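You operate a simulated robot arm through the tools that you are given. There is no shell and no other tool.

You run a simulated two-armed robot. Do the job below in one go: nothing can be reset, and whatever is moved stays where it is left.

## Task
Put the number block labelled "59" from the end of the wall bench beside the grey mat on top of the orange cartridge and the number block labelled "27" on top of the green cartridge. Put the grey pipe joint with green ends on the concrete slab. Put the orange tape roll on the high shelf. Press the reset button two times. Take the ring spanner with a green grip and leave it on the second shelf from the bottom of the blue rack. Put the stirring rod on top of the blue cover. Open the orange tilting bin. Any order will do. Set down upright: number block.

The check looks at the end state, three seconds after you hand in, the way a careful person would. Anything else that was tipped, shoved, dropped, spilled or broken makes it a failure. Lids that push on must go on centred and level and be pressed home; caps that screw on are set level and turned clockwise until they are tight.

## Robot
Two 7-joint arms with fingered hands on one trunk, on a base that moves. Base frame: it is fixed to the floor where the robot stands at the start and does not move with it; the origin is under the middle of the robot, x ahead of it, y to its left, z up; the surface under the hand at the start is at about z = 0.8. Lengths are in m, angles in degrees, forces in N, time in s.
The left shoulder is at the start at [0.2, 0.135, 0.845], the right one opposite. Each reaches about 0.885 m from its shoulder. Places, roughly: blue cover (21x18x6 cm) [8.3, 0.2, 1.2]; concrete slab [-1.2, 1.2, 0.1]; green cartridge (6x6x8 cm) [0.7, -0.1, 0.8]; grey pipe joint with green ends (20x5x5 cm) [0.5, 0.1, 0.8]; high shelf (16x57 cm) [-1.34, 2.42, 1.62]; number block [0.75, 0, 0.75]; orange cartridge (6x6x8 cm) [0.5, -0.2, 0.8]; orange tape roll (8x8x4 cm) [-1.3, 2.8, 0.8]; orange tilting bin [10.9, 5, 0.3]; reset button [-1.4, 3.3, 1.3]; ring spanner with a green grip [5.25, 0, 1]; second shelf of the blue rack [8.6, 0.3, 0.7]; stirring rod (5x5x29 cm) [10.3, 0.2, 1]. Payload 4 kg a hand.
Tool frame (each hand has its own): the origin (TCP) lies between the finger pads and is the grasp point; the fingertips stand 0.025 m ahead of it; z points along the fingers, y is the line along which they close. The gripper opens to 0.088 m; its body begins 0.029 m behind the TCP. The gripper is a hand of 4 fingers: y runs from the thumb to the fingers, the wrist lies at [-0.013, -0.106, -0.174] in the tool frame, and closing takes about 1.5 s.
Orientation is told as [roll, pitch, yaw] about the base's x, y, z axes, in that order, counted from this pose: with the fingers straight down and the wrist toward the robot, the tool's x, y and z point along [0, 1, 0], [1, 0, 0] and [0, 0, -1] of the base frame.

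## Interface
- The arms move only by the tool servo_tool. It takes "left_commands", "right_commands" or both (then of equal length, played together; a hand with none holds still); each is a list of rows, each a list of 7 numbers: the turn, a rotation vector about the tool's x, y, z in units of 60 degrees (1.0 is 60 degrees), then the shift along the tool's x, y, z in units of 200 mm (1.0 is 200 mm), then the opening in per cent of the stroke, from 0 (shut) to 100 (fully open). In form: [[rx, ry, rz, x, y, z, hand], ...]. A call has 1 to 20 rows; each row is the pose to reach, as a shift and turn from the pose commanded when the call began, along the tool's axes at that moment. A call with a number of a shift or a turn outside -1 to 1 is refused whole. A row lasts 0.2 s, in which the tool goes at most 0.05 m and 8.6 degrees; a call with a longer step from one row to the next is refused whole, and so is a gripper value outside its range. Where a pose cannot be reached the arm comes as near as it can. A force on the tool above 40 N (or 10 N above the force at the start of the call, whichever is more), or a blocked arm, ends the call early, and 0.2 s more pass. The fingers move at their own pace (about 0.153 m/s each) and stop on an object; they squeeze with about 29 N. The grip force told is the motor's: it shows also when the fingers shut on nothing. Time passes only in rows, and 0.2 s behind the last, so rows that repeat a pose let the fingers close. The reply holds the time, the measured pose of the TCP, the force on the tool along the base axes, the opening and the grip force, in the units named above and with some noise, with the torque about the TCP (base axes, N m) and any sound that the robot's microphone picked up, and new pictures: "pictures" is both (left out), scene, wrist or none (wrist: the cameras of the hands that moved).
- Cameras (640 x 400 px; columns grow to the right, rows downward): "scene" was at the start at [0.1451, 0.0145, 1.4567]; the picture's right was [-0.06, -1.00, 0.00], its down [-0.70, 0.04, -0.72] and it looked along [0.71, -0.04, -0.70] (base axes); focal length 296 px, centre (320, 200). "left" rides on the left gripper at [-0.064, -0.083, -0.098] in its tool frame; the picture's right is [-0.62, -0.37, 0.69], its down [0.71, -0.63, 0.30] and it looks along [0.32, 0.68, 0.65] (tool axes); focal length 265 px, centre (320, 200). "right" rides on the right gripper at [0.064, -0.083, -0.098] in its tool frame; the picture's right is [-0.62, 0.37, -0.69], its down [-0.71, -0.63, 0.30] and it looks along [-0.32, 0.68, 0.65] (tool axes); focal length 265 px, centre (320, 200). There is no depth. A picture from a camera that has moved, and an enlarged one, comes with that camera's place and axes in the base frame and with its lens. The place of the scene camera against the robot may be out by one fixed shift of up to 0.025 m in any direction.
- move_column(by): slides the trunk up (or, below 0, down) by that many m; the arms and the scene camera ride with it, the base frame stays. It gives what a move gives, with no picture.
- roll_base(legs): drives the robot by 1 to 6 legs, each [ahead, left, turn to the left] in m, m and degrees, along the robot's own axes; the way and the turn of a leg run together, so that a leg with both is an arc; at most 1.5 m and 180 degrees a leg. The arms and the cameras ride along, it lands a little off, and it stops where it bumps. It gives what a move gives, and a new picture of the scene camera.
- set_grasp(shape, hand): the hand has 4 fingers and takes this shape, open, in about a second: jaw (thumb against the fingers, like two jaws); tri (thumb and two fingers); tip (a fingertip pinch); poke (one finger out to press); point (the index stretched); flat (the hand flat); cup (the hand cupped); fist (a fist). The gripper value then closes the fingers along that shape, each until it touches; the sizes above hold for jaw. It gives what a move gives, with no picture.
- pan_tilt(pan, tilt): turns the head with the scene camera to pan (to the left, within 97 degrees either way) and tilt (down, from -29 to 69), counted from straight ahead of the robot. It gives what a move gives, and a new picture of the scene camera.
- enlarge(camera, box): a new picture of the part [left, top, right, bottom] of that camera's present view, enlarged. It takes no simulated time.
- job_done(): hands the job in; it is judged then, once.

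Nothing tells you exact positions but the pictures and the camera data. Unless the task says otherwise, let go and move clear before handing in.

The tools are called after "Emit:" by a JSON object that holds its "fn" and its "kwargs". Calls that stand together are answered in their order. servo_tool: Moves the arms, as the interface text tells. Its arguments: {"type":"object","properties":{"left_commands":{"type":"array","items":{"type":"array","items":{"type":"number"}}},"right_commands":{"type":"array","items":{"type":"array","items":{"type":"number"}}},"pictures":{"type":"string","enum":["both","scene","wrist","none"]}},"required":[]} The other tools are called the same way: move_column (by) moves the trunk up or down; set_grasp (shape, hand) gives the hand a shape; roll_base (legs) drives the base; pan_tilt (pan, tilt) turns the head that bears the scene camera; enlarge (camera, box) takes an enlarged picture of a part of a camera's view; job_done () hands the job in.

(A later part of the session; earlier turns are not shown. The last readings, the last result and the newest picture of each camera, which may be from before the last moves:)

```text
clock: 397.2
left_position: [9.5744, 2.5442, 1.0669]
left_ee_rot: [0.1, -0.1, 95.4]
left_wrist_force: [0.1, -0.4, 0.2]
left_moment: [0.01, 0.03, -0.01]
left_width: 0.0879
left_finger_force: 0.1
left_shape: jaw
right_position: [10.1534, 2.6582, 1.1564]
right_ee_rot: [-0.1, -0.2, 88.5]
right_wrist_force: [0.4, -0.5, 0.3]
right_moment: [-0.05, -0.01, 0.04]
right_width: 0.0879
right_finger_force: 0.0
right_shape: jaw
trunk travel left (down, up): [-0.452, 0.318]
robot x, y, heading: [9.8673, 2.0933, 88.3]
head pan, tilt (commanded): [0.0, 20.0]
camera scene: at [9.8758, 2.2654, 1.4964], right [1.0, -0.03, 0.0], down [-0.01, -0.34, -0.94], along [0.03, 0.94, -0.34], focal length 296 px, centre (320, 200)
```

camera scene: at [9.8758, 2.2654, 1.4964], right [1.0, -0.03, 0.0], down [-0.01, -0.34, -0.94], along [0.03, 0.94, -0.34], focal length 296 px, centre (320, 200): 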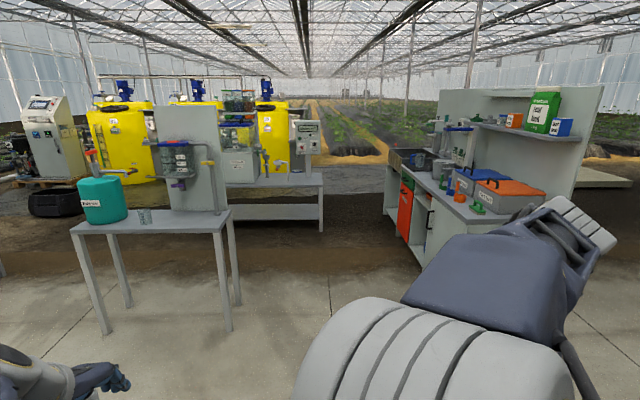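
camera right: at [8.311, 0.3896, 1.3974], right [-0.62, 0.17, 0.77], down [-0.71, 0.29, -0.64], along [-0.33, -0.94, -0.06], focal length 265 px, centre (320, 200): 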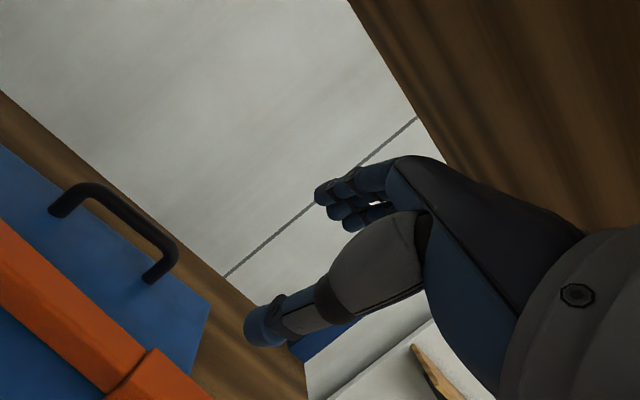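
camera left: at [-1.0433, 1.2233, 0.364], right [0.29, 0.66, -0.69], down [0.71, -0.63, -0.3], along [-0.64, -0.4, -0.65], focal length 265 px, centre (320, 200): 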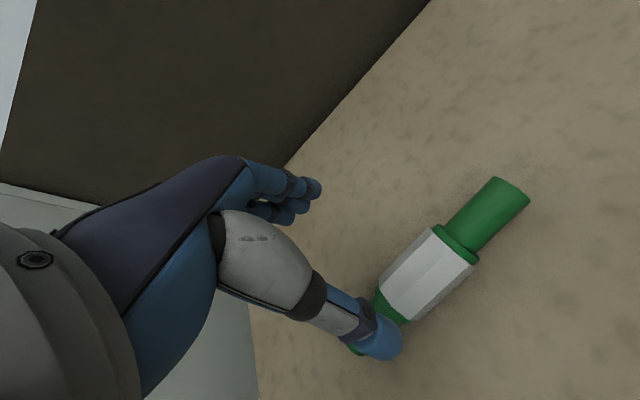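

Emit:
{"fn": "enlarge", "kwargs": {"camera": "scene", "box": [370, 130, 490, 280]}}

Emit:
{"fn": "enlarge", "kwargs": {"camera": "scene", "box": [210, 130, 420, 280]}}

```text
2.67 times, centred on (430, 205) of scene
camera zoom: at [9.8758, 2.2654, 1.4964], right [1.0, -0.03, 0.0], down [-0.01, -0.34, -0.94], along [0.03, 0.94, -0.34], focal length 790 px, centre (27, 187)
```

zoom: 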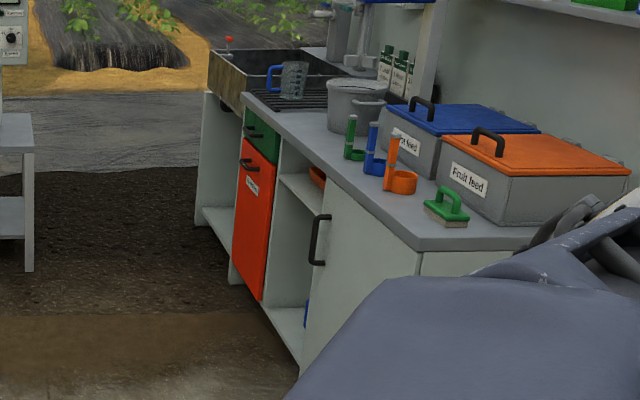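

```text
2.67 times, centred on (315, 205) of scene
camera zoom: at [9.8758, 2.2654, 1.4964], right [1.0, -0.03, 0.0], down [-0.01, -0.34, -0.94], along [0.03, 0.94, -0.34], focal length 790 px, centre (333, 187)
```

zoom: 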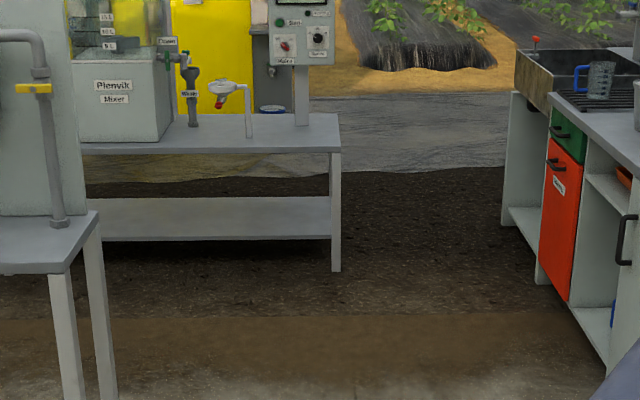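

The handle is at about (10.77, 5.0, 0.557), with a table end at (9.96, 5.29) to the left. I'll stand a bit to the right of the bin at about (9.97, 4.45), facing +x, so that it can swing out freely.

Emit:
{"fn": "roll_base", "kwargs": {"legs": [[1.2, -0.05, 1.6], [1.13, -0.03, 0], [0, 0, -90]]}}

Emit:
{"fn": "pan_tilt", "kwargs": {"pan": 25, "tilt": 40}}

```text
clock: 412.5
left_position: [10.444, 4.7097, 1.0671]
left_ee_rot: [0.0, 0.1, 5.4]
left_wrist_force: [-0.7, 0.4, 0.3]
left_moment: [0.0, -0.02, 0.0]
left_width: 0.088
left_finger_force: 0.1
left_shape: jaw
right_position: [10.5562, 4.1286, 1.157]
right_ee_rot: [0.1, -0.2, -1.6]
right_wrist_force: [-0.1, 0.0, -0.6]
right_moment: [-0.05, -0.01, 0.01]
right_width: 0.0878
right_finger_force: 0.0
right_shape: jaw
trunk travel left (down, up): [-0.452, 0.318]
robot x, y, heading: [9.9913, 4.4134, -1.8]
head pan, tilt (commanded): [0.0, 20.0]
camera scene: at [10.1485, 4.4289, 1.4963], right [-0.03, -1.0, 0.0], down [-0.34, 0.01, -0.94], along [0.94, -0.03, -0.34], focal length 296 px, centre (320, 200)
```

scene: 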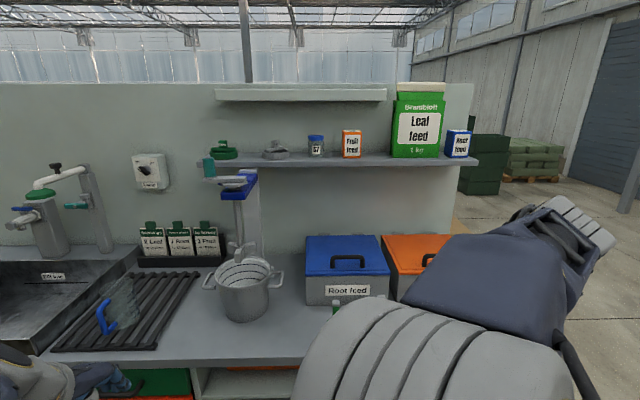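

```text
clock: 413.4
left_position: [10.4438, 4.7096, 1.0679]
left_ee_rot: [0.1, -0.1, 5.4]
left_wrist_force: [0.1, 0.3, 0.0]
left_moment: [0.03, 0.01, 0.0]
left_width: 0.0877
left_finger_force: 0.0
left_shape: jaw
right_position: [10.5568, 4.1286, 1.157]
right_ee_rot: [-0.1, -0.2, -1.5]
right_wrist_force: [0.6, -0.1, -0.4]
right_moment: [0.01, 0.01, 0.02]
right_width: 0.088
right_finger_force: 0.1
right_shape: jaw
trunk travel left (down, up): [-0.452, 0.318]
robot x, y, heading: [9.9941, 4.41, -1.6]
head pan, tilt (commanded): [25.0, 40.0]
camera scene: at [10.1334, 4.4652, 1.465], right [0.4, -0.92, 0.0], down [-0.59, -0.25, -0.77], along [0.7, 0.3, -0.64], focal length 296 px, centre (320, 200)
```

scene: 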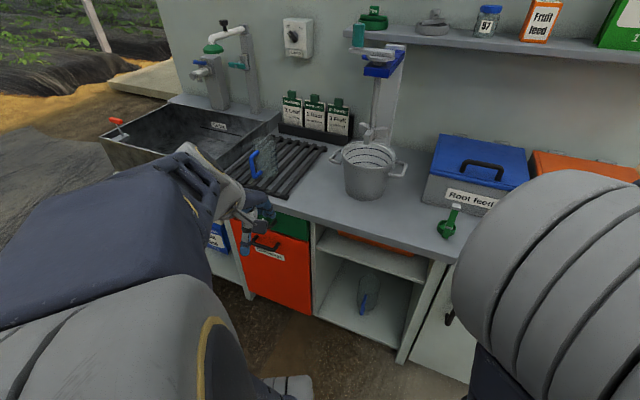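

Emit:
{"fn": "enlarge", "kwargs": {"camera": "scene", "box": [200, 180, 350, 330]}}

Emit:
{"fn": "enlarge", "kwargs": {"camera": "left", "box": [0, 0, 640, 400]}}

```text
2.67 times, centred on (275, 255) of scene
camera zoom: at [10.1334, 4.4652, 1.465], right [0.4, -0.92, 0.0], down [-0.59, -0.25, -0.77], along [0.7, 0.3, -0.64], focal length 790 px, centre (440, 53)
```

zoom: 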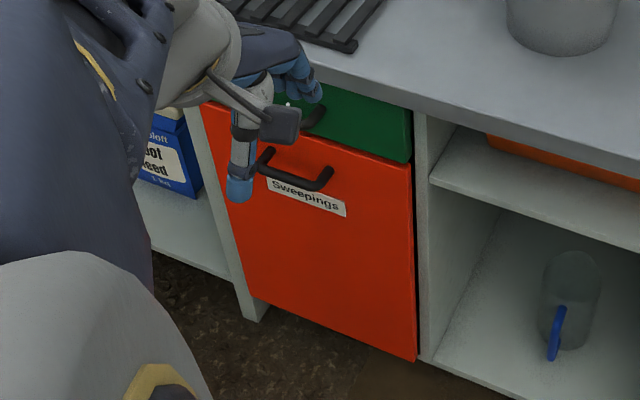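

```text
1.00 times, centred on (320, 200) of left (not enlarged: the box is as wide or as high as the picture)
camera zoom: at [10.3685, 4.6377, 1.1655], right [-0.31, -0.65, -0.69], down [-0.69, 0.65, -0.3], along [0.65, 0.39, -0.65], focal length 265 px, centre (320, 200)
```

zoom: 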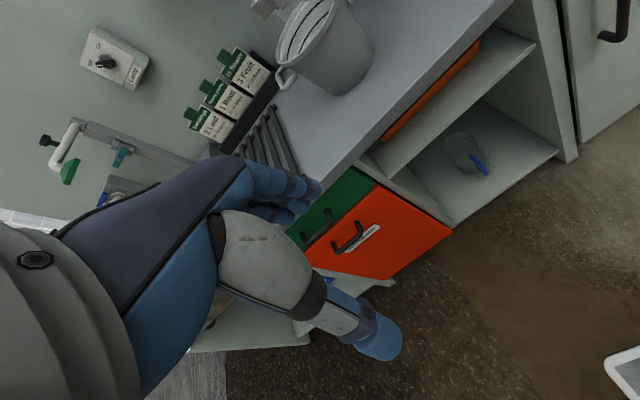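

The bin front "Sweepings" has a horizontal bar handle at about (10.765, 4.97, 0.555). I'll lower the trunk and bring the left hand round, pointing at the cabinet with its closing direction vertical.

Emit:
{"fn": "move_column", "kwargs": {"by": -0.33}}

Emit:
{"fn": "servo_tool", "kwargs": {"left_commands": [[-0.125, 0, 0, 0.11, 0.075, 0, 100], [-0.25, 0, 0, 0.22, 0.15, 0, 100], [-0.375, 0, 0, 0.33, 0.22, 0, 100], [-0.5, 0, 0, 0.44, 0.29, 0, 100], [-0.625, 0, 0, 0.55, 0.36, 0, 100], [-0.75, 0, 0, 0.66, 0.43, 0, 100], [-0.875, 0, 0, 0.77, 0.5, 0, 100], [-1.0, 0, 0, 0.88, 0.58, 0, 100]], "pictures": "scene"}}

```text
clock: 416.6
left_position: [10.4433, 4.7093, 0.7371]
left_ee_rot: [0.0, -0.1, 5.4]
left_wrist_force: [-0.3, -0.6, -0.8]
left_moment: [-0.01, 0.03, 0.0]
left_width: 0.088
left_finger_force: 0.2
left_shape: jaw
right_position: [10.5565, 4.1301, 0.8271]
right_ee_rot: [-0.1, -0.1, -1.5]
right_wrist_force: [0.2, -0.4, 0.0]
right_moment: [-0.01, -0.03, -0.04]
right_width: 0.0878
right_finger_force: 0.1
right_shape: jaw
trunk travel left (down, up): [-0.122, 0.648]
robot x, y, heading: [9.9912, 4.4153, -1.7]
head pan, tilt (commanded): [25.0, 40.0]
```

```text
clock: 418.4
left_position: [10.5431, 4.8959, 0.7373]
left_ee_rot: [0.1, -60.1, 5.4]
left_wrist_force: [0.6, 0.3, 0.1]
left_moment: [-0.02, -0.01, 0.03]
left_width: 0.0876
left_finger_force: 0.1
left_shape: jaw
right_position: [10.5575, 4.1291, 0.8271]
right_ee_rot: [0.0, -0.2, -1.5]
right_wrist_force: [0.0, -0.8, -0.8]
right_moment: [0.03, 0.04, 0.01]
right_width: 0.0879
right_finger_force: 0.0
right_shape: jaw
trunk travel left (down, up): [-0.122, 0.648]
robot x, y, heading: [9.9895, 4.4136, -1.6]
head pan, tilt (commanded): [25.0, 40.0]
camera scene: at [10.1334, 4.4652, 1.135], right [0.4, -0.92, 0.0], down [-0.59, -0.26, -0.77], along [0.7, 0.3, -0.64], focal length 296 px, centre (320, 200)
```

scene: 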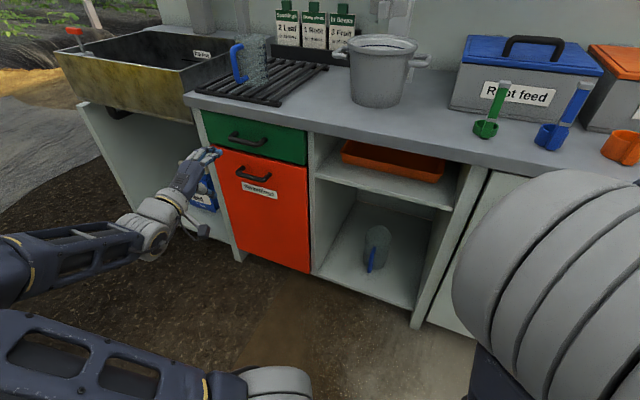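

Emit:
{"fn": "servo_tool", "kwargs": {"left_commands": [[-0.1, 0, 0, 0.06, -0.1, 0.065, 100], [-0.2, 0, 0, 0.12, -0.2, 0.13, 100], [-0.3, 0, 0, 0.18, -0.3, 0.195, 100], [-0.4, 0, 0, 0.24, -0.4, 0.26, 100], [-0.5, 0, 0, 0.3, -0.505, 0.325, 100], [-0.5, 0, 0, 0.3, -0.505, 0.325, 100]], "pictures": "both"}}

Emit:
{"fn": "enlarge", "kwargs": {"camera": "scene", "box": [170, 120, 330, 280]}}

```text
clock: 419.8
left_position: [10.4942, 4.9091, 0.717]
left_ee_rot: [-14.3, -86.9, 18.6]
left_wrist_force: [-0.7, 0.0, -1.3]
left_moment: [-0.04, 0.01, 0.01]
left_width: 0.088
left_finger_force: 0.0
left_shape: jaw
left hand out of reach, approached as far as the arm can: row 3, 4, 5, 6
right_position: [10.557, 4.13, 0.8276]
right_ee_rot: [0.0, -0.2, -1.5]
right_wrist_force: [-1.0, 0.2, 0.3]
right_moment: [-0.03, -0.02, 0.04]
right_width: 0.0876
right_finger_force: 0.1
right_shape: jaw
trunk travel left (down, up): [-0.122, 0.648]
robot x, y, heading: [9.9913, 4.4143, -1.6]
head pan, tilt (commanded): [25.0, 40.0]
camera scene: at [10.1334, 4.4653, 1.1349], right [0.4, -0.92, 0.0], down [-0.59, -0.26, -0.77], along [0.7, 0.3, -0.64], focal length 296 px, centre (320, 200)
camera left: at [10.3981, 4.8375, 0.6396], right [0.72, -0.57, -0.4], down [0.22, 0.72, -0.65], along [0.66, 0.38, 0.64], focal length 265 px, centre (320, 200)
```

scene: 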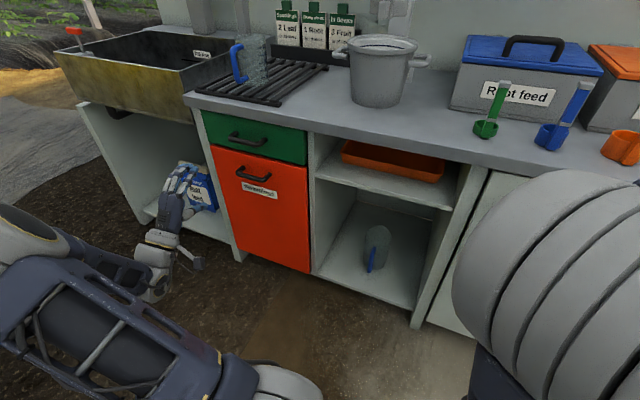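
left: 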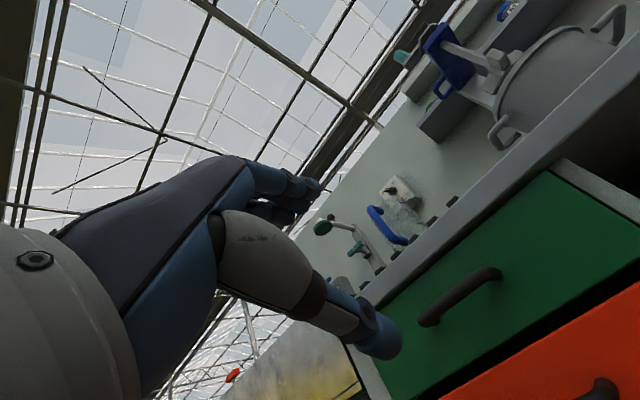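

```text
2.50 times, centred on (250, 200) of scene
camera zoom: at [10.1334, 4.4653, 1.1349], right [0.4, -0.92, 0.0], down [-0.59, -0.26, -0.77], along [0.7, 0.3, -0.64], focal length 741 px, centre (495, 200)
```

zoom: 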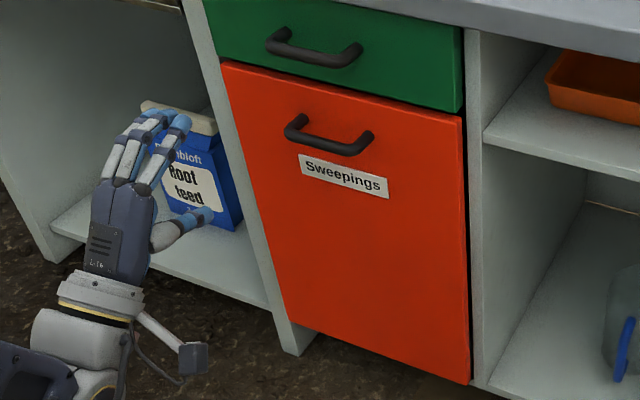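

The hand can't point forward that far out to the side. I'll swing it back in front of the left shoulder first, then shift the base left so the handle is straight ahead.

Emit:
{"fn": "servo_tool", "kwargs": {"left_commands": [[0, 0, 0, -0.2, 0.03, 0, 100], [0, 0, 0, -0.4, 0.06, 0, 100], [0, 0, 0, -0.6, 0.09, 0, 100], [0, 0, 0, -0.8, 0.1, 0, 100], [0, 0, 0, -1.0, 0.1, 0, 100], [0, 0, 0, -1.0, 0.1, 0, 100]], "pictures": "none"}}

Emit:
{"fn": "servo_tool", "kwargs": {"left_commands": [[0, 0, 0, -0.15, 0, 0, 100], [0, 0, 0, -0.3, 0, 0.05, 100], [0, 0, 0, -0.4, 0, 0.1, 100], [0, 0, 0, -0.4, 0, 0.15, 100], [0, 0, 0, -0.4, 0, 0.2, 100]], "pictures": "scene"}}

```text
clock: 421.2
left_position: [10.5114, 4.774, 0.7977]
left_ee_rot: [-15.0, -86.8, 19.3]
left_wrist_force: [0.1, -0.4, 0.3]
left_moment: [0.03, 0.02, 0.0]
left_width: 0.088
left_finger_force: 0.1
left_shape: jaw
left hand out of reach, approached as far as the arm can: row 1, 2, 3, 4, 5, 6
right_position: [10.5564, 4.1287, 0.828]
right_ee_rot: [0.0, -0.2, -1.5]
right_wrist_force: [-0.2, 0.3, 0.3]
right_moment: [0.0, -0.03, -0.03]
right_width: 0.0879
right_finger_force: 0.1
right_shape: jaw
trunk travel left (down, up): [-0.122, 0.648]
robot x, y, heading: [9.9938, 4.4132, -1.6]
head pan, tilt (commanded): [25.0, 40.0]
```

```text
clock: 422.4
left_position: [10.5674, 4.7222, 0.8229]
left_ee_rot: [-14.7, -86.8, 19.0]
left_wrist_force: [-0.4, 0.0, -0.6]
left_moment: [0.0, 0.04, -0.01]
left_width: 0.0884
left_finger_force: 0.0
left_shape: jaw
left hand out of reach, approached as far as the arm can: row 1, 2, 3, 4, 5
right_position: [10.5574, 4.1298, 0.8274]
right_ee_rot: [0.0, -0.1, -1.5]
right_wrist_force: [0.1, -0.2, -1.1]
right_moment: [0.03, -0.04, 0.0]
right_width: 0.0877
right_finger_force: 0.1
right_shape: jaw
trunk travel left (down, up): [-0.122, 0.648]
robot x, y, heading: [9.9936, 4.4123, -1.7]
head pan, tilt (commanded): [25.0, 40.0]
camera scene: at [10.1334, 4.4653, 1.1349], right [0.4, -0.92, 0.0], down [-0.59, -0.26, -0.77], along [0.7, 0.3, -0.64], focal length 296 px, centre (320, 200)
```

scene: 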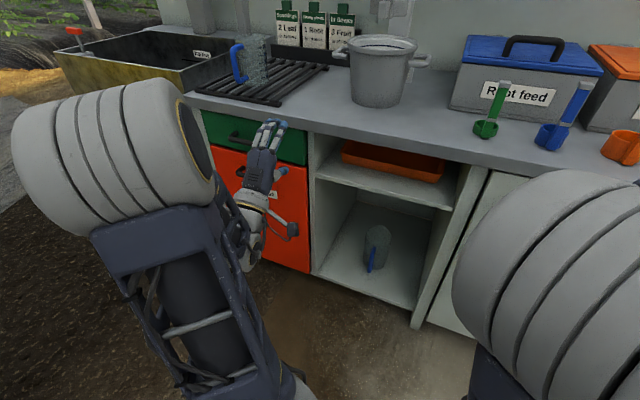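

Emit:
{"fn": "move_column", "kwargs": {"by": -0.12}}

Emit:
{"fn": "roll_base", "kwargs": {"legs": [[-0.04, 0.34, 1.7]]}}

Emit:
{"fn": "servo_tool", "kwargs": {"left_commands": [[0, 0, 0, -0.1, -0.1, 0, 100], [0, 0, 0, -0.2, -0.2, 0, 100], [0, 0, 0, -0.3, -0.3, 0, 100], [0, 0, 0, -0.4, -0.4, 0, 100], [0, 0, 0, -0.4, -0.4, 0, 100]], "pictures": "both"}}

```text
clock: 423.9
left_position: [10.5683, 4.723, 0.7034]
left_ee_rot: [-14.7, -86.7, 19.0]
left_wrist_force: [-0.3, 0.3, -0.2]
left_moment: [0.01, 0.01, -0.03]
left_width: 0.0879
left_finger_force: 0.0
left_shape: jaw
right_position: [10.5569, 4.13, 0.7085]
right_ee_rot: [0.0, -0.1, -1.5]
right_wrist_force: [-0.3, 0.7, 0.6]
right_moment: [0.03, -0.02, -0.03]
right_width: 0.0877
right_finger_force: 0.0
right_shape: jaw
trunk travel left (down, up): [-0.002, 0.768]
robot x, y, heading: [9.9917, 4.4097, -1.6]
head pan, tilt (commanded): [25.0, 40.0]
```

```text
clock: 426.2
left_position: [10.5242, 5.0827, 0.7028]
left_ee_rot: [-14.7, -86.8, 20.6]
left_wrist_force: [0.2, -0.7, 0.6]
left_moment: [-0.01, 0.0, 0.01]
left_width: 0.0878
left_finger_force: 0.0
left_shape: jaw
right_position: [10.5294, 4.4888, 0.7073]
right_ee_rot: [0.0, -0.2, 0.1]
right_wrist_force: [-0.2, 0.2, -0.1]
right_moment: [0.01, -0.01, 0.01]
right_width: 0.0877
right_finger_force: 0.1
right_shape: jaw
trunk travel left (down, up): [-0.002, 0.768]
robot x, y, heading: [9.9548, 4.7575, 0.0]
head pan, tilt (commanded): [25.0, 40.0]
camera scene: at [10.0971, 4.8129, 1.0149], right [0.42, -0.91, 0.0], down [-0.58, -0.27, -0.77], along [0.69, 0.32, -0.64], focal length 296 px, centre (320, 200)
```

scene: 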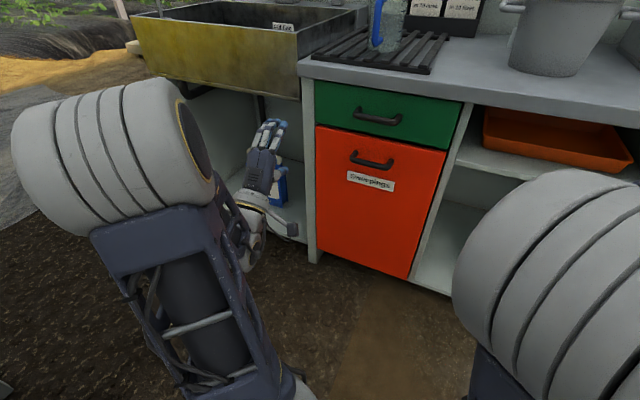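

```text
clock: 427.4
left_position: [10.5371, 5.0659, 0.7104]
left_ee_rot: [-15.7, -86.6, 21.5]
left_wrist_force: [-0.8, 0.0, -0.1]
left_moment: [0.01, -0.03, 0.0]
left_width: 0.0877
left_finger_force: 0.0
left_shape: jaw
left hand out of reach, approached as far as the arm can: row 1, 2, 3, 4, 5
right_position: [10.5288, 4.4887, 0.7081]
right_ee_rot: [0.1, -0.2, 0.1]
right_wrist_force: [-0.1, -0.5, -0.2]
right_moment: [0.01, 0.0, 0.01]
right_width: 0.0878
right_finger_force: 0.0
right_shape: jaw
trunk travel left (down, up): [-0.002, 0.768]
robot x, y, heading: [9.9565, 4.7586, 0.2]
head pan, tilt (commanded): [25.0, 40.0]
camera scene: at [10.0971, 4.8129, 1.0149], right [0.42, -0.91, 0.0], down [-0.58, -0.27, -0.77], along [0.69, 0.32, -0.64], focal length 296 px, centre (320, 200)
camera left: at [10.443, 4.9902, 0.6335], right [0.73, -0.56, -0.4], down [0.2, 0.73, -0.66], along [0.65, 0.4, 0.64], focal length 265 px, centre (320, 200)
```

scene: 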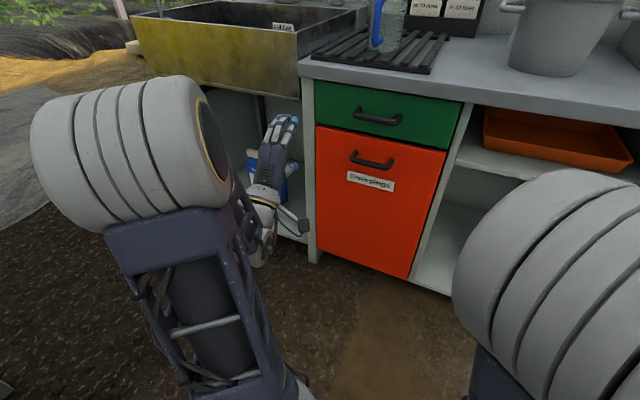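
left: 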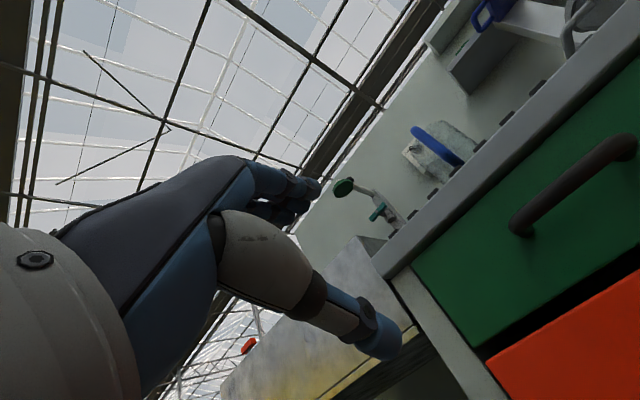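

Better: pitch the hand about 60° instead, with fingers over the bar and thumb below, which suits the arm. I'll go back to that pitch in front of the handle.

Emit:
{"fn": "servo_tool", "kwargs": {"left_commands": [[0.09, 0, 0, -0.08, 0, -0.04, 100], [0.18, 0, 0, -0.16, 0, -0.08, 100], [0.27, 0, 0, -0.24, 0, -0.12, 90], [0.36, 0, 0, -0.32, 0, -0.16, 80], [0.45, 0, 0, -0.4, 0, -0.2, 70], [0.45, 0, 0, -0.48, 0, -0.2, 60], [0.45, 0, 0, -0.48, 0, -0.2, 50]], "pictures": "both"}}

```text
clock: 429.0
left_position: [10.5338, 5.0013, 0.7314]
left_ee_rot: [-9.1, -58.2, 14.6]
left_wrist_force: [-0.1, 0.5, -0.2]
left_moment: [0.0, 0.02, 0.02]
left_width: 0.0444
left_finger_force: 0.0
left_shape: jaw
left hand out of reach, approached as far as the arm can: row 1, 2, 3, 4, 5, 6, 7
right_position: [10.5269, 4.4813, 0.7066]
right_ee_rot: [1.1, -0.5, -0.5]
right_wrist_force: [-0.1, 0.0, -0.2]
right_moment: [0.0, 0.02, 0.0]
right_width: 0.0878
right_finger_force: 0.1
right_shape: jaw
trunk travel left (down, up): [-0.002, 0.768]
robot x, y, heading: [9.9588, 4.7596, 0.0]
head pan, tilt (commanded): [25.0, 40.0]
camera scene: at [10.0971, 4.8129, 1.0149], right [0.42, -0.91, 0.0], down [-0.58, -0.27, -0.77], along [0.69, 0.32, -0.64], focal length 296 px, centre (320, 200)
camera left: at [10.4161, 4.9208, 0.7157], right [0.48, -0.62, -0.62], down [-0.15, 0.64, -0.75], along [0.87, 0.45, 0.21], focal length 265 px, centre (320, 200)
```

scene: 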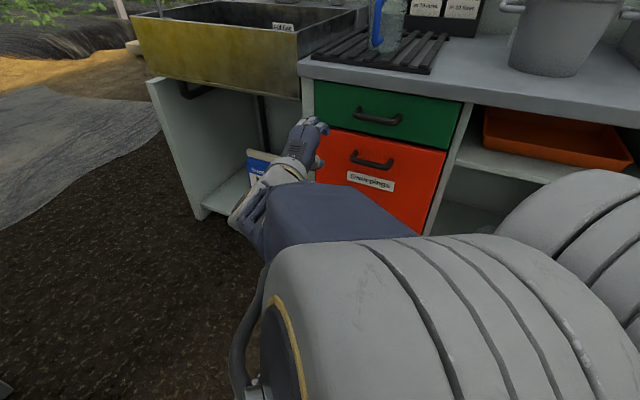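
left: 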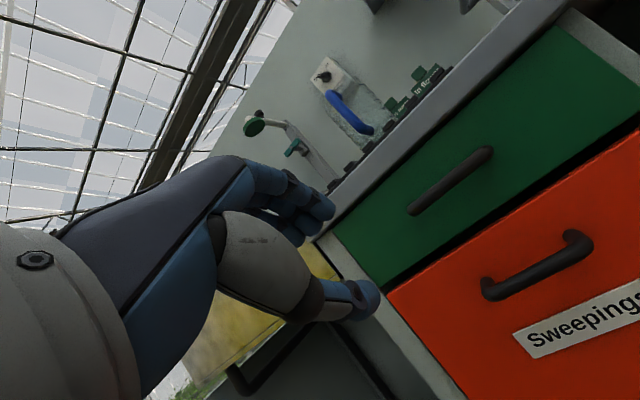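

The left elbow has swung inward. I'll raise the trunk, bring the left hand back to its normal downward pose, and re-approach from a better configuration.

Emit:
{"fn": "move_column", "kwargs": {"by": 0.3}}

Emit:
{"fn": "servo_tool", "kwargs": {"left_commands": [[0.12, 0, 0, 0.05, 0, -0.05, 60], [0.24, 0, 0, 0.1, 0, -0.1, 70], [0.36, 0, 0, 0.15, 0, -0.15, 80], [0.48, 0, 0, 0.2, 0, -0.2, 90], [0.6, 0, 0, 0.25, 0, -0.25, 100], [0.72, 0, 0, 0.3, 0, -0.3, 100], [0.84, 0, 0, 0.3, 0, -0.3, 100], [0.96, 0, 0, 0.3, 0, -0.3, 100]], "pictures": "scene"}}

```text
clock: 432.0
left_position: [10.5324, 4.997, 1.0315]
left_ee_rot: [-8.0, -58.5, 13.5]
left_wrist_force: [-0.3, 1.0, 0.7]
left_moment: [-0.03, 0.03, -0.13]
left_width: 0.0442
left_finger_force: 0.1
left_shape: jaw
right_position: [10.5259, 4.4775, 1.0056]
right_ee_rot: [1.7, -0.5, -1.0]
right_wrist_force: [-0.5, -1.6, -0.1]
right_moment: [0.1, -0.04, 0.03]
right_width: 0.0877
right_finger_force: 0.0
right_shape: jaw
trunk travel left (down, up): [-0.302, 0.468]
robot x, y, heading: [9.9563, 4.7574, -0.0]
head pan, tilt (commanded): [25.0, 40.0]
```

```text
clock: 432.5
left_position: [10.5417, 4.9604, 1.0186]
left_ee_rot: [-16.8, -47.1, 8.3]
left_wrist_force: [0.2, -0.2, 0.6]
left_moment: [0.0, 0.01, 0.03]
left_width: 0.0616
left_finger_force: 0.0
left_shape: jaw
right_position: [10.5256, 4.4756, 1.0059]
right_ee_rot: [1.3, -0.2, -1.2]
right_wrist_force: [0.4, 0.4, 0.8]
right_moment: [0.0, 0.03, 0.0]
right_width: 0.088
right_finger_force: 0.0
right_shape: jaw
trunk travel left (down, up): [-0.302, 0.468]
robot x, y, heading: [9.9567, 4.76, -0.3]
head pan, tilt (commanded): [25.0, 40.0]
stopped in row 2 (left hand): the arm was blocked; the commanded pose is now the measured one
camera scene: at [10.0971, 4.8129, 1.3149], right [0.42, -0.91, 0.0], down [-0.58, -0.27, -0.77], along [0.69, 0.32, -0.64], focal length 296 px, centre (320, 200)
```

scene: 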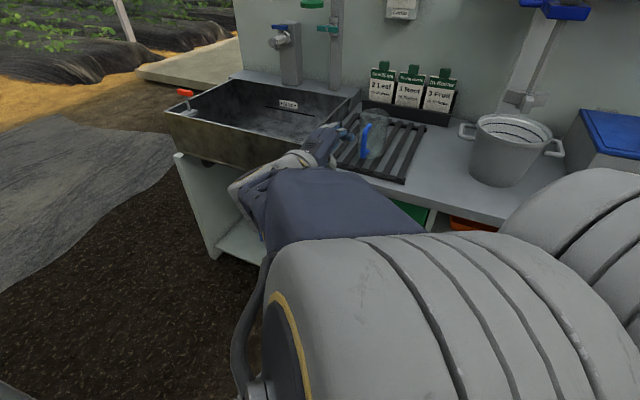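

Emit:
{"fn": "roll_base", "kwargs": {"legs": [[-0.3, -0.1, 0]]}}

Emit:
{"fn": "servo_tool", "kwargs": {"right_commands": [[0, 0, 0, -0.15, 0, 0, 100], [0, 0, 0, -0.3, 0, 0, 100], [0, 0, 0, -0.45, 0, 0, 100], [0, 0, 0, -0.6, 0, 0, 100], [0, 0, 0, -0.75, 0, 0, 100], [0, 0, 0, -0.9, 0, 0, 100]], "pictures": "scene"}}

```text
clock: 434.6
left_position: [10.2369, 4.8605, 1.0185]
left_ee_rot: [-16.8, -47.0, 8.5]
left_wrist_force: [0.8, 0.5, 0.4]
left_moment: [-0.02, 0.0, 0.03]
left_width: 0.0613
left_finger_force: 0.0
left_shape: jaw
right_position: [10.2231, 4.3766, 1.005]
right_ee_rot: [1.3, -0.4, -1.0]
right_wrist_force: [0.0, 0.7, -0.2]
right_moment: [-0.02, 0.04, 0.0]
right_width: 0.0879
right_finger_force: 0.0
right_shape: jaw
trunk travel left (down, up): [-0.302, 0.468]
robot x, y, heading: [9.6524, 4.6538, 0.0]
head pan, tilt (commanded): [25.0, 40.0]
camera scene: at [9.7937, 4.7118, 1.3149], right [0.42, -0.91, 0.0], down [-0.58, -0.27, -0.77], along [0.69, 0.33, -0.64], focal length 296 px, centre (320, 200)
```

scene: 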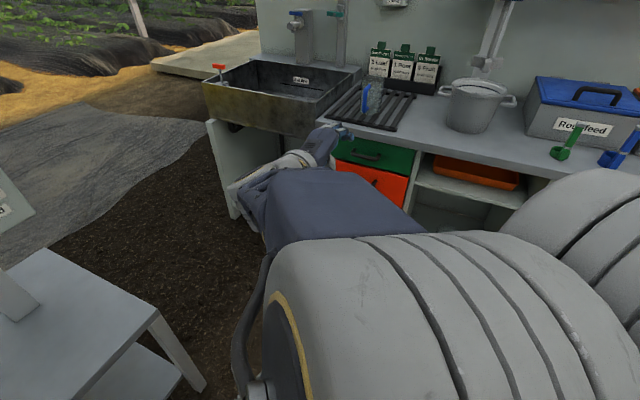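

```text
clock: 436.0
left_position: [10.2373, 4.8606, 1.0176]
left_ee_rot: [-16.8, -46.9, 8.5]
left_wrist_force: [0.0, -0.1, -0.6]
left_moment: [0.01, -0.01, 0.01]
left_width: 0.0611
left_finger_force: 0.1
left_shape: jaw
right_position: [10.2211, 4.1976, 1.0011]
right_ee_rot: [1.3, -0.4, -0.9]
right_wrist_force: [-0.8, 0.3, -0.3]
right_moment: [-0.02, 0.02, -0.01]
right_width: 0.0878
right_finger_force: 0.0
right_shape: jaw
trunk travel left (down, up): [-0.302, 0.468]
robot x, y, heading: [9.6549, 4.657, 0.1]
head pan, tilt (commanded): [25.0, 40.0]
camera scene: at [9.7937, 4.7119, 1.3149], right [0.42, -0.91, 0.0], down [-0.58, -0.27, -0.77], along [0.69, 0.33, -0.64], focal length 296 px, centre (320, 200)
```

scene: 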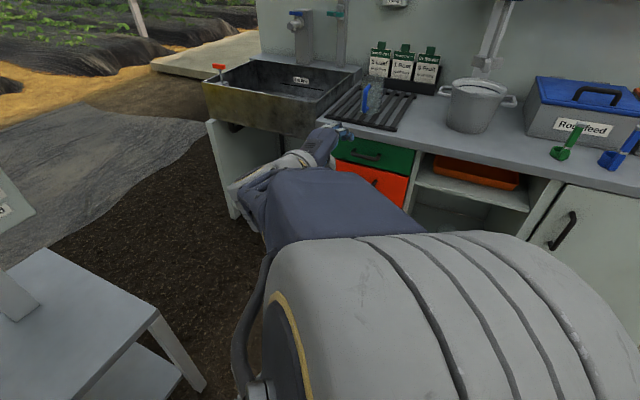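

Emit:
{"fn": "servo_tool", "kwargs": {"left_commands": [[0.1, 0.026, 0.002, 0.08, 0, 0, 100], [0.2, 0.052, 0.004, 0.16, 0, 0, 100], [0.3, 0.078, 0.006, 0.24, 0, 0, 100], [0.4, 0.104, 0.009, 0.32, 0, 0, 100], [0.5, 0.13, 0.011, 0.4, 0, 0, 100], [0.6, 0.155, 0.013, 0.48, 0, 0, 100], [0.7, 0.18, 0.016, 0.56, 0, 0, 100], [0.793, 0.205, 0.018, 0.6, 0, 0, 100], [0.793, 0.205, 0.018, 0.6, 0, 0, 100]], "pictures": "scene"}}

```text
clock: 438.0
left_position: [10.2452, 4.9789, 0.9957]
left_ee_rot: [0.0, -0.2, 0.2]
left_wrist_force: [0.2, 0.1, -0.1]
left_moment: [-0.01, -0.01, -0.01]
left_width: 0.0877
left_finger_force: 0.1
left_shape: jaw
right_position: [10.2204, 4.1968, 1.0012]
right_ee_rot: [1.3, -0.4, -0.9]
right_wrist_force: [-0.1, 0.6, -0.2]
right_moment: [-0.02, 0.01, -0.03]
right_width: 0.0879
right_finger_force: 0.0
right_shape: jaw
trunk travel left (down, up): [-0.302, 0.468]
robot x, y, heading: [9.6545, 4.6574, -0.1]
head pan, tilt (commanded): [25.0, 40.0]
camera scene: at [9.7937, 4.7118, 1.3149], right [0.42, -0.91, 0.0], down [-0.58, -0.27, -0.77], along [0.69, 0.33, -0.64], focal length 296 px, centre (320, 200)
```

scene: 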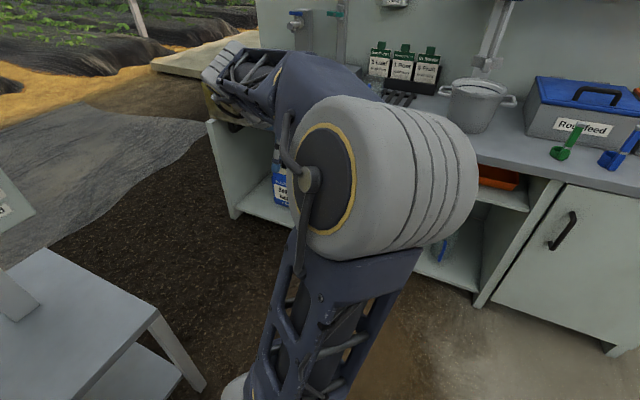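

Emit:
{"fn": "servo_tool", "kwargs": {"left_commands": [[0, 0, 0.125, 0.05, -0.05, 0, 100], [0, 0, 0.25, 0.1, -0.1, 0, 100], [0, 0, 0.375, 0.15, -0.15, 0, 100], [0, 0, 0.5, 0.2, -0.2, 0, 100], [0, 0, 0.625, 0.25, -0.25, 0, 100], [0, 0, 0.75, 0.3, -0.3, 0, 100], [0, 0, 0.875, 0.35, -0.35, 0, 100], [0, 0, 1.0, 0.4, -0.4, 0, 100]], "pictures": "none"}}

Emit:
{"fn": "servo_tool", "kwargs": {"left_commands": [[0, 0, 0.125, 0, 0, 0, 100], [0, 0, 0.25, 0, 0, 0, 100], [0, 0, 0.375, 0, 0, 0, 100], [0, 0, 0.5, 0, 0, 0, 100], [0, 0, 0.5, 0, 0, 0, 100]], "pictures": "scene"}}

```text
clock: 439.8
left_position: [10.1654, 5.0598, 0.9958]
left_ee_rot: [0.2, -0.1, -60.2]
left_wrist_force: [0.0, 0.0, 0.7]
left_moment: [0.01, 0.0, 0.01]
left_width: 0.0881
left_finger_force: 0.1
left_shape: jaw
right_position: [10.2201, 4.1971, 1.0021]
right_ee_rot: [1.3, -0.4, -1.0]
right_wrist_force: [-0.6, 1.0, 0.2]
right_moment: [-0.02, -0.02, -0.02]
right_width: 0.0875
right_finger_force: 0.1
right_shape: jaw
trunk travel left (down, up): [-0.302, 0.468]
robot x, y, heading: [9.6516, 4.6538, -0.2]
head pan, tilt (commanded): [25.0, 40.0]
```

```text
clock: 441.0
left_position: [10.1644, 5.0576, 0.9952]
left_ee_rot: [0.0, -0.2, -90.1]
left_wrist_force: [-0.7, 0.0, 0.7]
left_moment: [0.01, 0.0, 0.02]
left_width: 0.0878
left_finger_force: 0.0
left_shape: jaw
right_position: [10.2213, 4.1969, 1.002]
right_ee_rot: [1.3, -0.4, -1.0]
right_wrist_force: [-0.1, 0.3, 0.7]
right_moment: [-0.02, -0.03, 0.01]
right_width: 0.0879
right_finger_force: 0.0
right_shape: jaw
trunk travel left (down, up): [-0.302, 0.468]
robot x, y, heading: [9.6531, 4.6548, 0.0]
head pan, tilt (commanded): [25.0, 40.0]
camera scene: at [9.7937, 4.7118, 1.3149], right [0.42, -0.91, 0.0], down [-0.58, -0.27, -0.77], along [0.69, 0.33, -0.64], focal length 296 px, centre (320, 200)
```

scene: 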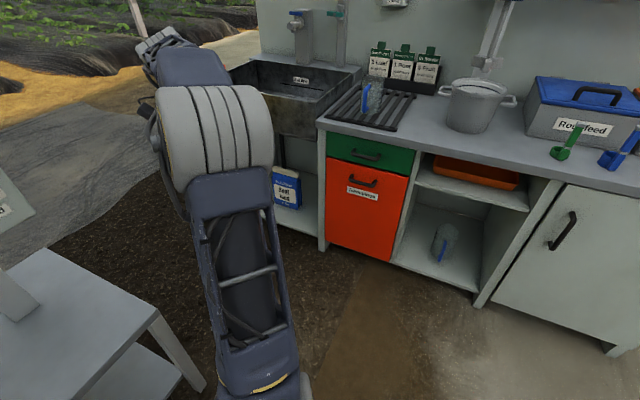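

Emit:
{"fn": "servo_tool", "kwargs": {"left_commands": [[0, 0, -0.125, 0.05, 0.08, 0, 100], [0, 0, -0.25, 0.1, 0.16, 0, 100], [0, 0, -0.375, 0.15, 0.24, 0, 100], [0, 0, -0.5, 0.2, 0.32, 0, 100], [0, 0, -0.625, 0.25, 0.4, 0, 100], [0, 0, -0.75, 0.3, 0.48, 0, 100], [0, 0, -0.875, 0.35, 0.56, 0, 100], [0, 0, -1.0, 0.4, 0.64, 0, 100]], "pictures": "none"}}

Emit:
{"fn": "servo_tool", "kwargs": {"left_commands": [[0, 0, -0.125, 0, 0, 0, 100], [0, 0, -0.25, 0, 0, 0, 100], [0, 0, -0.375, 0, 0, 0, 100], [0, 0, -0.5, 0, 0, 0, 100], [0, 0, -0.5, 0, 0, 0, 100]], "pictures": "scene"}}

```text
clock: 442.8
left_position: [10.245, 4.929, 0.9951]
left_ee_rot: [0.0, -0.3, -29.8]
left_wrist_force: [-1.2, 0.7, -0.6]
left_moment: [-0.03, 0.0, 0.0]
left_width: 0.0879
left_finger_force: 0.2
left_shape: jaw
right_position: [10.2209, 4.197, 1.0014]
right_ee_rot: [1.3, -0.4, -0.9]
right_wrist_force: [-0.2, 1.3, 0.1]
right_moment: [0.01, 0.01, 0.02]
right_width: 0.0878
right_finger_force: 0.2
right_shape: jaw
trunk travel left (down, up): [-0.302, 0.468]
robot x, y, heading: [9.652, 4.6565, 0.2]
head pan, tilt (commanded): [25.0, 40.0]
```

```text
clock: 444.0
left_position: [10.2456, 4.9294, 0.9954]
left_ee_rot: [0.0, -0.1, 0.1]
left_wrist_force: [-0.5, -0.3, 0.1]
left_moment: [-0.01, -0.05, -0.02]
left_width: 0.0879
left_finger_force: 0.1
left_shape: jaw
right_position: [10.221, 4.1976, 1.0017]
right_ee_rot: [1.3, -0.4, -1.0]
right_wrist_force: [-0.4, -0.6, -0.6]
right_moment: [-0.04, -0.01, 0.0]
right_width: 0.0878
right_finger_force: 0.0
right_shape: jaw
trunk travel left (down, up): [-0.302, 0.468]
robot x, y, heading: [9.6534, 4.6608, -0.1]
head pan, tilt (commanded): [25.0, 40.0]
camera scene: at [9.7937, 4.7118, 1.3149], right [0.42, -0.91, 0.0], down [-0.58, -0.27, -0.77], along [0.69, 0.33, -0.64], focal length 296 px, centre (320, 200)
```

scene: 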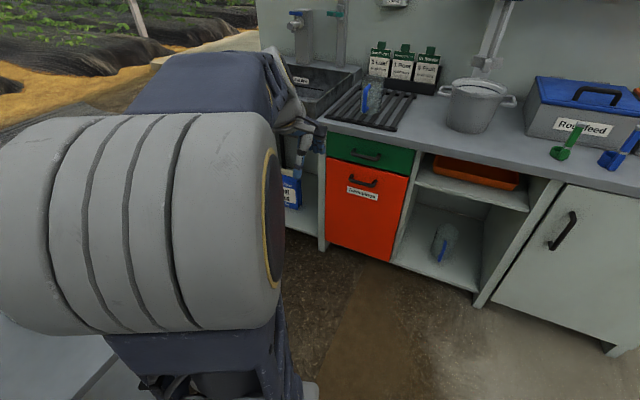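

The left elbow is back out to the side. I'll measure the handle again from here.

Emit:
{"fn": "enlarge", "kwargs": {"camera": "scene", "box": [310, 110, 430, 210]}}

Emit:
{"fn": "enlarge", "kwargs": {"camera": "left", "box": [0, 0, 640, 400]}}

```text
4.00 times, centred on (370, 160) of scene
camera zoom: at [9.7937, 4.7118, 1.3149], right [0.42, -0.91, 0.0], down [-0.58, -0.27, -0.77], along [0.69, 0.33, -0.64], focal length 1185 px, centre (120, 360)
```

zoom: 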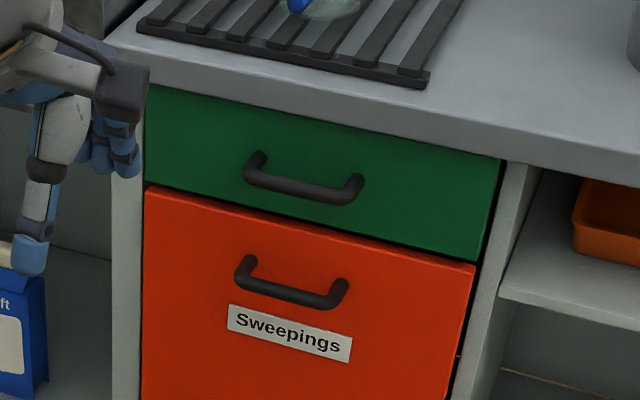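

```text
1.00 times, centred on (320, 200) of left (not enlarged: the box is as wide or as high as the picture)
camera zoom: at [10.1632, 4.8665, 1.0933], right [-0.37, -0.62, -0.69], down [-0.63, 0.71, -0.31], along [0.68, 0.32, -0.65], focal length 265 px, centre (320, 200)
```

zoom: 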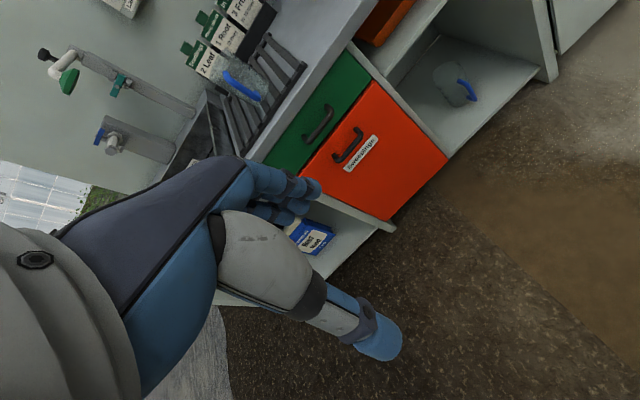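

The handle bar is at about (10.755, 4.952, 0.567), standing about 4 cm off the front. I'll lower the trunk, drive in, and pitch the left hand about 55°.

Emit:
{"fn": "move_column", "kwargs": {"by": -0.2}}

Emit:
{"fn": "servo_tool", "kwargs": {"left_commands": [[-0.115, 0, 0, 0.015, 0.03, 0, 100], [-0.23, 0, 0, 0.03, 0.06, 0, 100], [-0.345, 0, 0, 0.045, 0.09, 0, 90], [-0.46, 0, 0, 0.06, 0.12, 0, 80], [-0.575, 0, 0, 0.075, 0.15, 0, 70], [-0.69, 0, 0, 0.09, 0.18, 0, 60], [-0.805, 0, 0, 0.105, 0.21, 0, 50], [-0.917, 0, 0, 0.12, 0.24, 0, 50], [-0.917, 0, 0, 0.12, 0.24, 0, 50]], "pictures": "scene"}}

```text
clock: 446.2
left_position: [10.2459, 4.9305, 0.7952]
left_ee_rot: [-0.1, -0.1, 0.0]
left_wrist_force: [-1.8, -0.1, 0.7]
left_moment: [-0.02, -0.04, 0.04]
left_width: 0.0879
left_finger_force: 0.0
left_shape: jaw
right_position: [10.2195, 4.1955, 0.8004]
right_ee_rot: [1.3, -0.5, -1.0]
right_wrist_force: [-0.3, 0.3, 0.5]
right_moment: [-0.01, -0.05, 0.0]
right_width: 0.0879
right_finger_force: 0.1
right_shape: jaw
trunk travel left (down, up): [-0.102, 0.668]
robot x, y, heading: [9.6512, 4.6562, 0.0]
head pan, tilt (commanded): [25.0, 40.0]
```

```text
clock: 448.2
left_position: [10.2934, 4.9548, 0.7954]
left_ee_rot: [0.0, -55.1, 0.1]
left_wrist_force: [0.3, 0.5, -0.2]
left_moment: [0.05, 0.01, -0.01]
left_width: 0.0446
left_finger_force: 0.0
left_shape: jaw
right_position: [10.2201, 4.196, 0.801]
right_ee_rot: [1.3, -0.4, -1.0]
right_wrist_force: [0.6, 0.3, -0.3]
right_moment: [-0.01, 0.01, 0.02]
right_width: 0.0875
right_finger_force: 0.0
right_shape: jaw
trunk travel left (down, up): [-0.102, 0.668]
robot x, y, heading: [9.6535, 4.6551, -0.0]
head pan, tilt (commanded): [25.0, 40.0]
camera scene: at [9.7937, 4.7118, 1.1149], right [0.42, -0.91, 0.0], down [-0.58, -0.27, -0.77], along [0.69, 0.33, -0.64], focal length 296 px, centre (320, 200)
```

scene: 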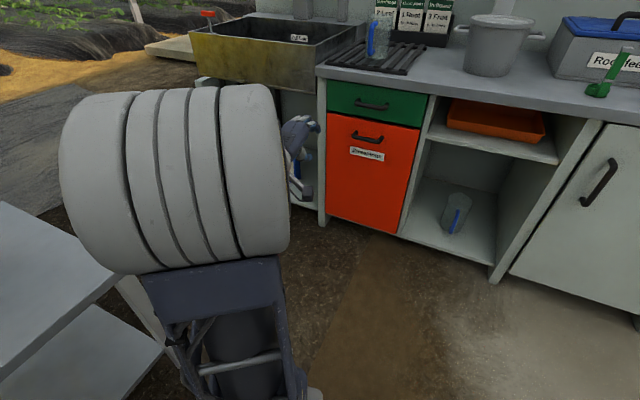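

Emit:
{"fn": "servo_tool", "kwargs": {"left_commands": [[0, 0, 0, 0, -0.15, 0.105, 50], [0, 0, 0, 0, -0.3, 0.21, 50], [0, 0, 0, 0, -0.45, 0.315, 50], [0, 0, 0, 0, -0.6, 0.42, 50], [0, 0, 0, 0, -0.75, 0.525, 50], [0, 0, 0, 0, -0.75, 0.525, 50]], "pictures": "both"}}

```text
clock: 449.6
left_position: [10.2943, 4.9544, 0.6124]
left_ee_rot: [0.0, -55.2, 0.1]
left_wrist_force: [0.2, -0.3, 0.2]
left_moment: [0.01, 0.01, 0.01]
left_width: 0.0445
left_finger_force: 0.0
left_shape: jaw
right_position: [10.2196, 4.1972, 0.8013]
right_ee_rot: [1.3, -0.4, -1.0]
right_wrist_force: [-0.2, -0.3, -0.6]
right_moment: [0.0, -0.01, -0.01]
right_width: 0.088
right_finger_force: 0.0
right_shape: jaw
trunk travel left (down, up): [-0.102, 0.668]
robot x, y, heading: [9.655, 4.6507, 0.2]
head pan, tilt (commanded): [25.0, 40.0]
camera scene: at [9.7937, 4.7118, 1.1149], right [0.42, -0.91, 0.0], down [-0.58, -0.27, -0.77], along [0.69, 0.33, -0.64], focal length 296 px, centre (320, 200)
camera left: at [10.1671, 4.8903, 0.5999], right [0.36, -0.62, -0.7], down [-0.11, 0.71, -0.69], along [0.93, 0.33, 0.19], focal length 265 px, centre (320, 200)
```

scene: 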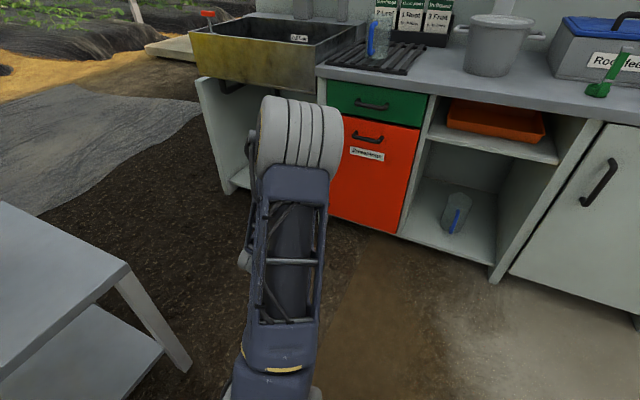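
left: 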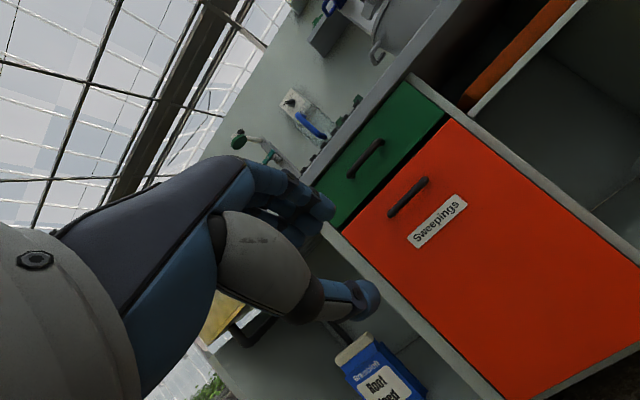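

Now this posture works. The wrist view fixes the handle bar at about (10.745, 4.949, 0.576). I'll drive the base forward 0.33 m.

Emit:
{"fn": "roll_base", "kwargs": {"legs": [[0.33, 0, 0]]}}

Emit:
{"fn": "enlarge", "kwargs": {"camera": "left", "box": [0, 0, 640, 400]}}

Emit:
{"fn": "pan_tilt", "kwargs": {"pan": 20, "tilt": 45}}

```text
clock: 451.8
left_position: [10.6245, 4.9559, 0.6129]
left_ee_rot: [-0.1, -55.2, 0.2]
left_wrist_force: [0.6, -0.8, -0.7]
left_moment: [0.04, -0.01, -0.02]
left_width: 0.0444
left_finger_force: 0.0
left_shape: jaw
right_position: [10.5521, 4.2003, 0.8021]
right_ee_rot: [1.3, -0.4, -0.9]
right_wrist_force: [-0.5, -0.5, -0.1]
right_moment: [0.01, -0.04, 0.03]
right_width: 0.0881
right_finger_force: 0.0
right_shape: jaw
trunk travel left (down, up): [-0.102, 0.668]
robot x, y, heading: [9.9845, 4.6582, 0.0]
head pan, tilt (commanded): [25.0, 40.0]
camera scene: at [10.1246, 4.7131, 1.1149], right [0.43, -0.9, 0.0], down [-0.58, -0.27, -0.77], along [0.69, 0.33, -0.64], focal length 296 px, centre (320, 200)
```

scene: 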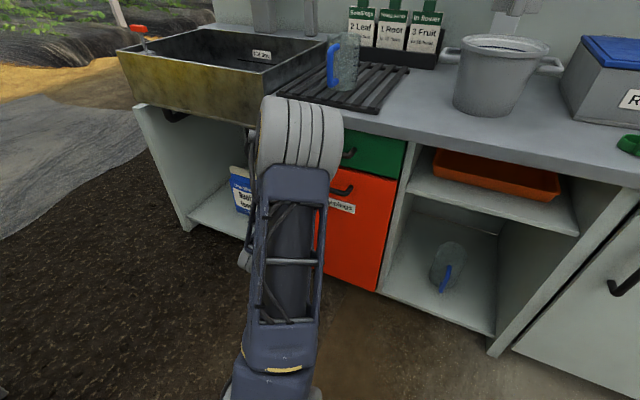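

```text
1.00 times, centred on (320, 200) of left (not enlarged: the box is as wide or as high as the picture)
camera zoom: at [10.4977, 4.8922, 0.6003], right [0.36, -0.62, -0.7], down [-0.11, 0.71, -0.69], along [0.93, 0.33, 0.19], focal length 265 px, centre (320, 200)
```

zoom: 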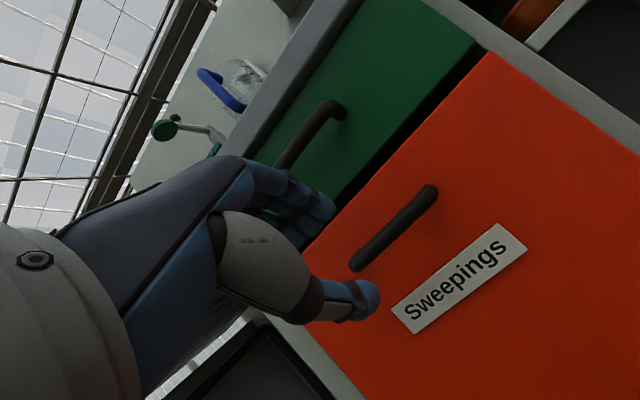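

```text
clock: 452.4
left_position: [10.6241, 4.955, 0.6122]
left_ee_rot: [0.0, -55.3, 0.2]
left_wrist_force: [0.0, -0.1, -0.4]
left_moment: [-0.02, -0.02, 0.0]
left_width: 0.0439
left_finger_force: 0.3
left_shape: jaw
right_position: [10.553, 4.1999, 0.801]
right_ee_rot: [1.3, -0.4, -0.9]
right_wrist_force: [0.1, 0.1, 0.2]
right_moment: [-0.01, -0.01, -0.02]
right_width: 0.0877
right_finger_force: 0.0
right_shape: jaw
trunk travel left (down, up): [-0.102, 0.668]
robot x, y, heading: [9.9855, 4.6569, 0.3]
head pan, tilt (commanded): [20.0, 45.0]
camera scene: at [10.124, 4.705, 1.1077], right [0.35, -0.94, 0.0], down [-0.66, -0.24, -0.71], along [0.66, 0.24, -0.71], focal length 296 px, centre (320, 200)
```

scene: 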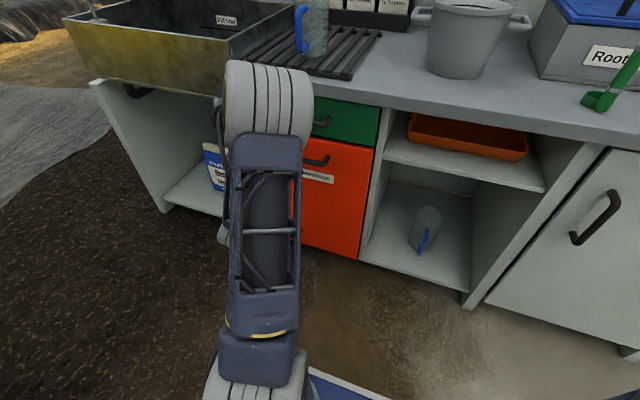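

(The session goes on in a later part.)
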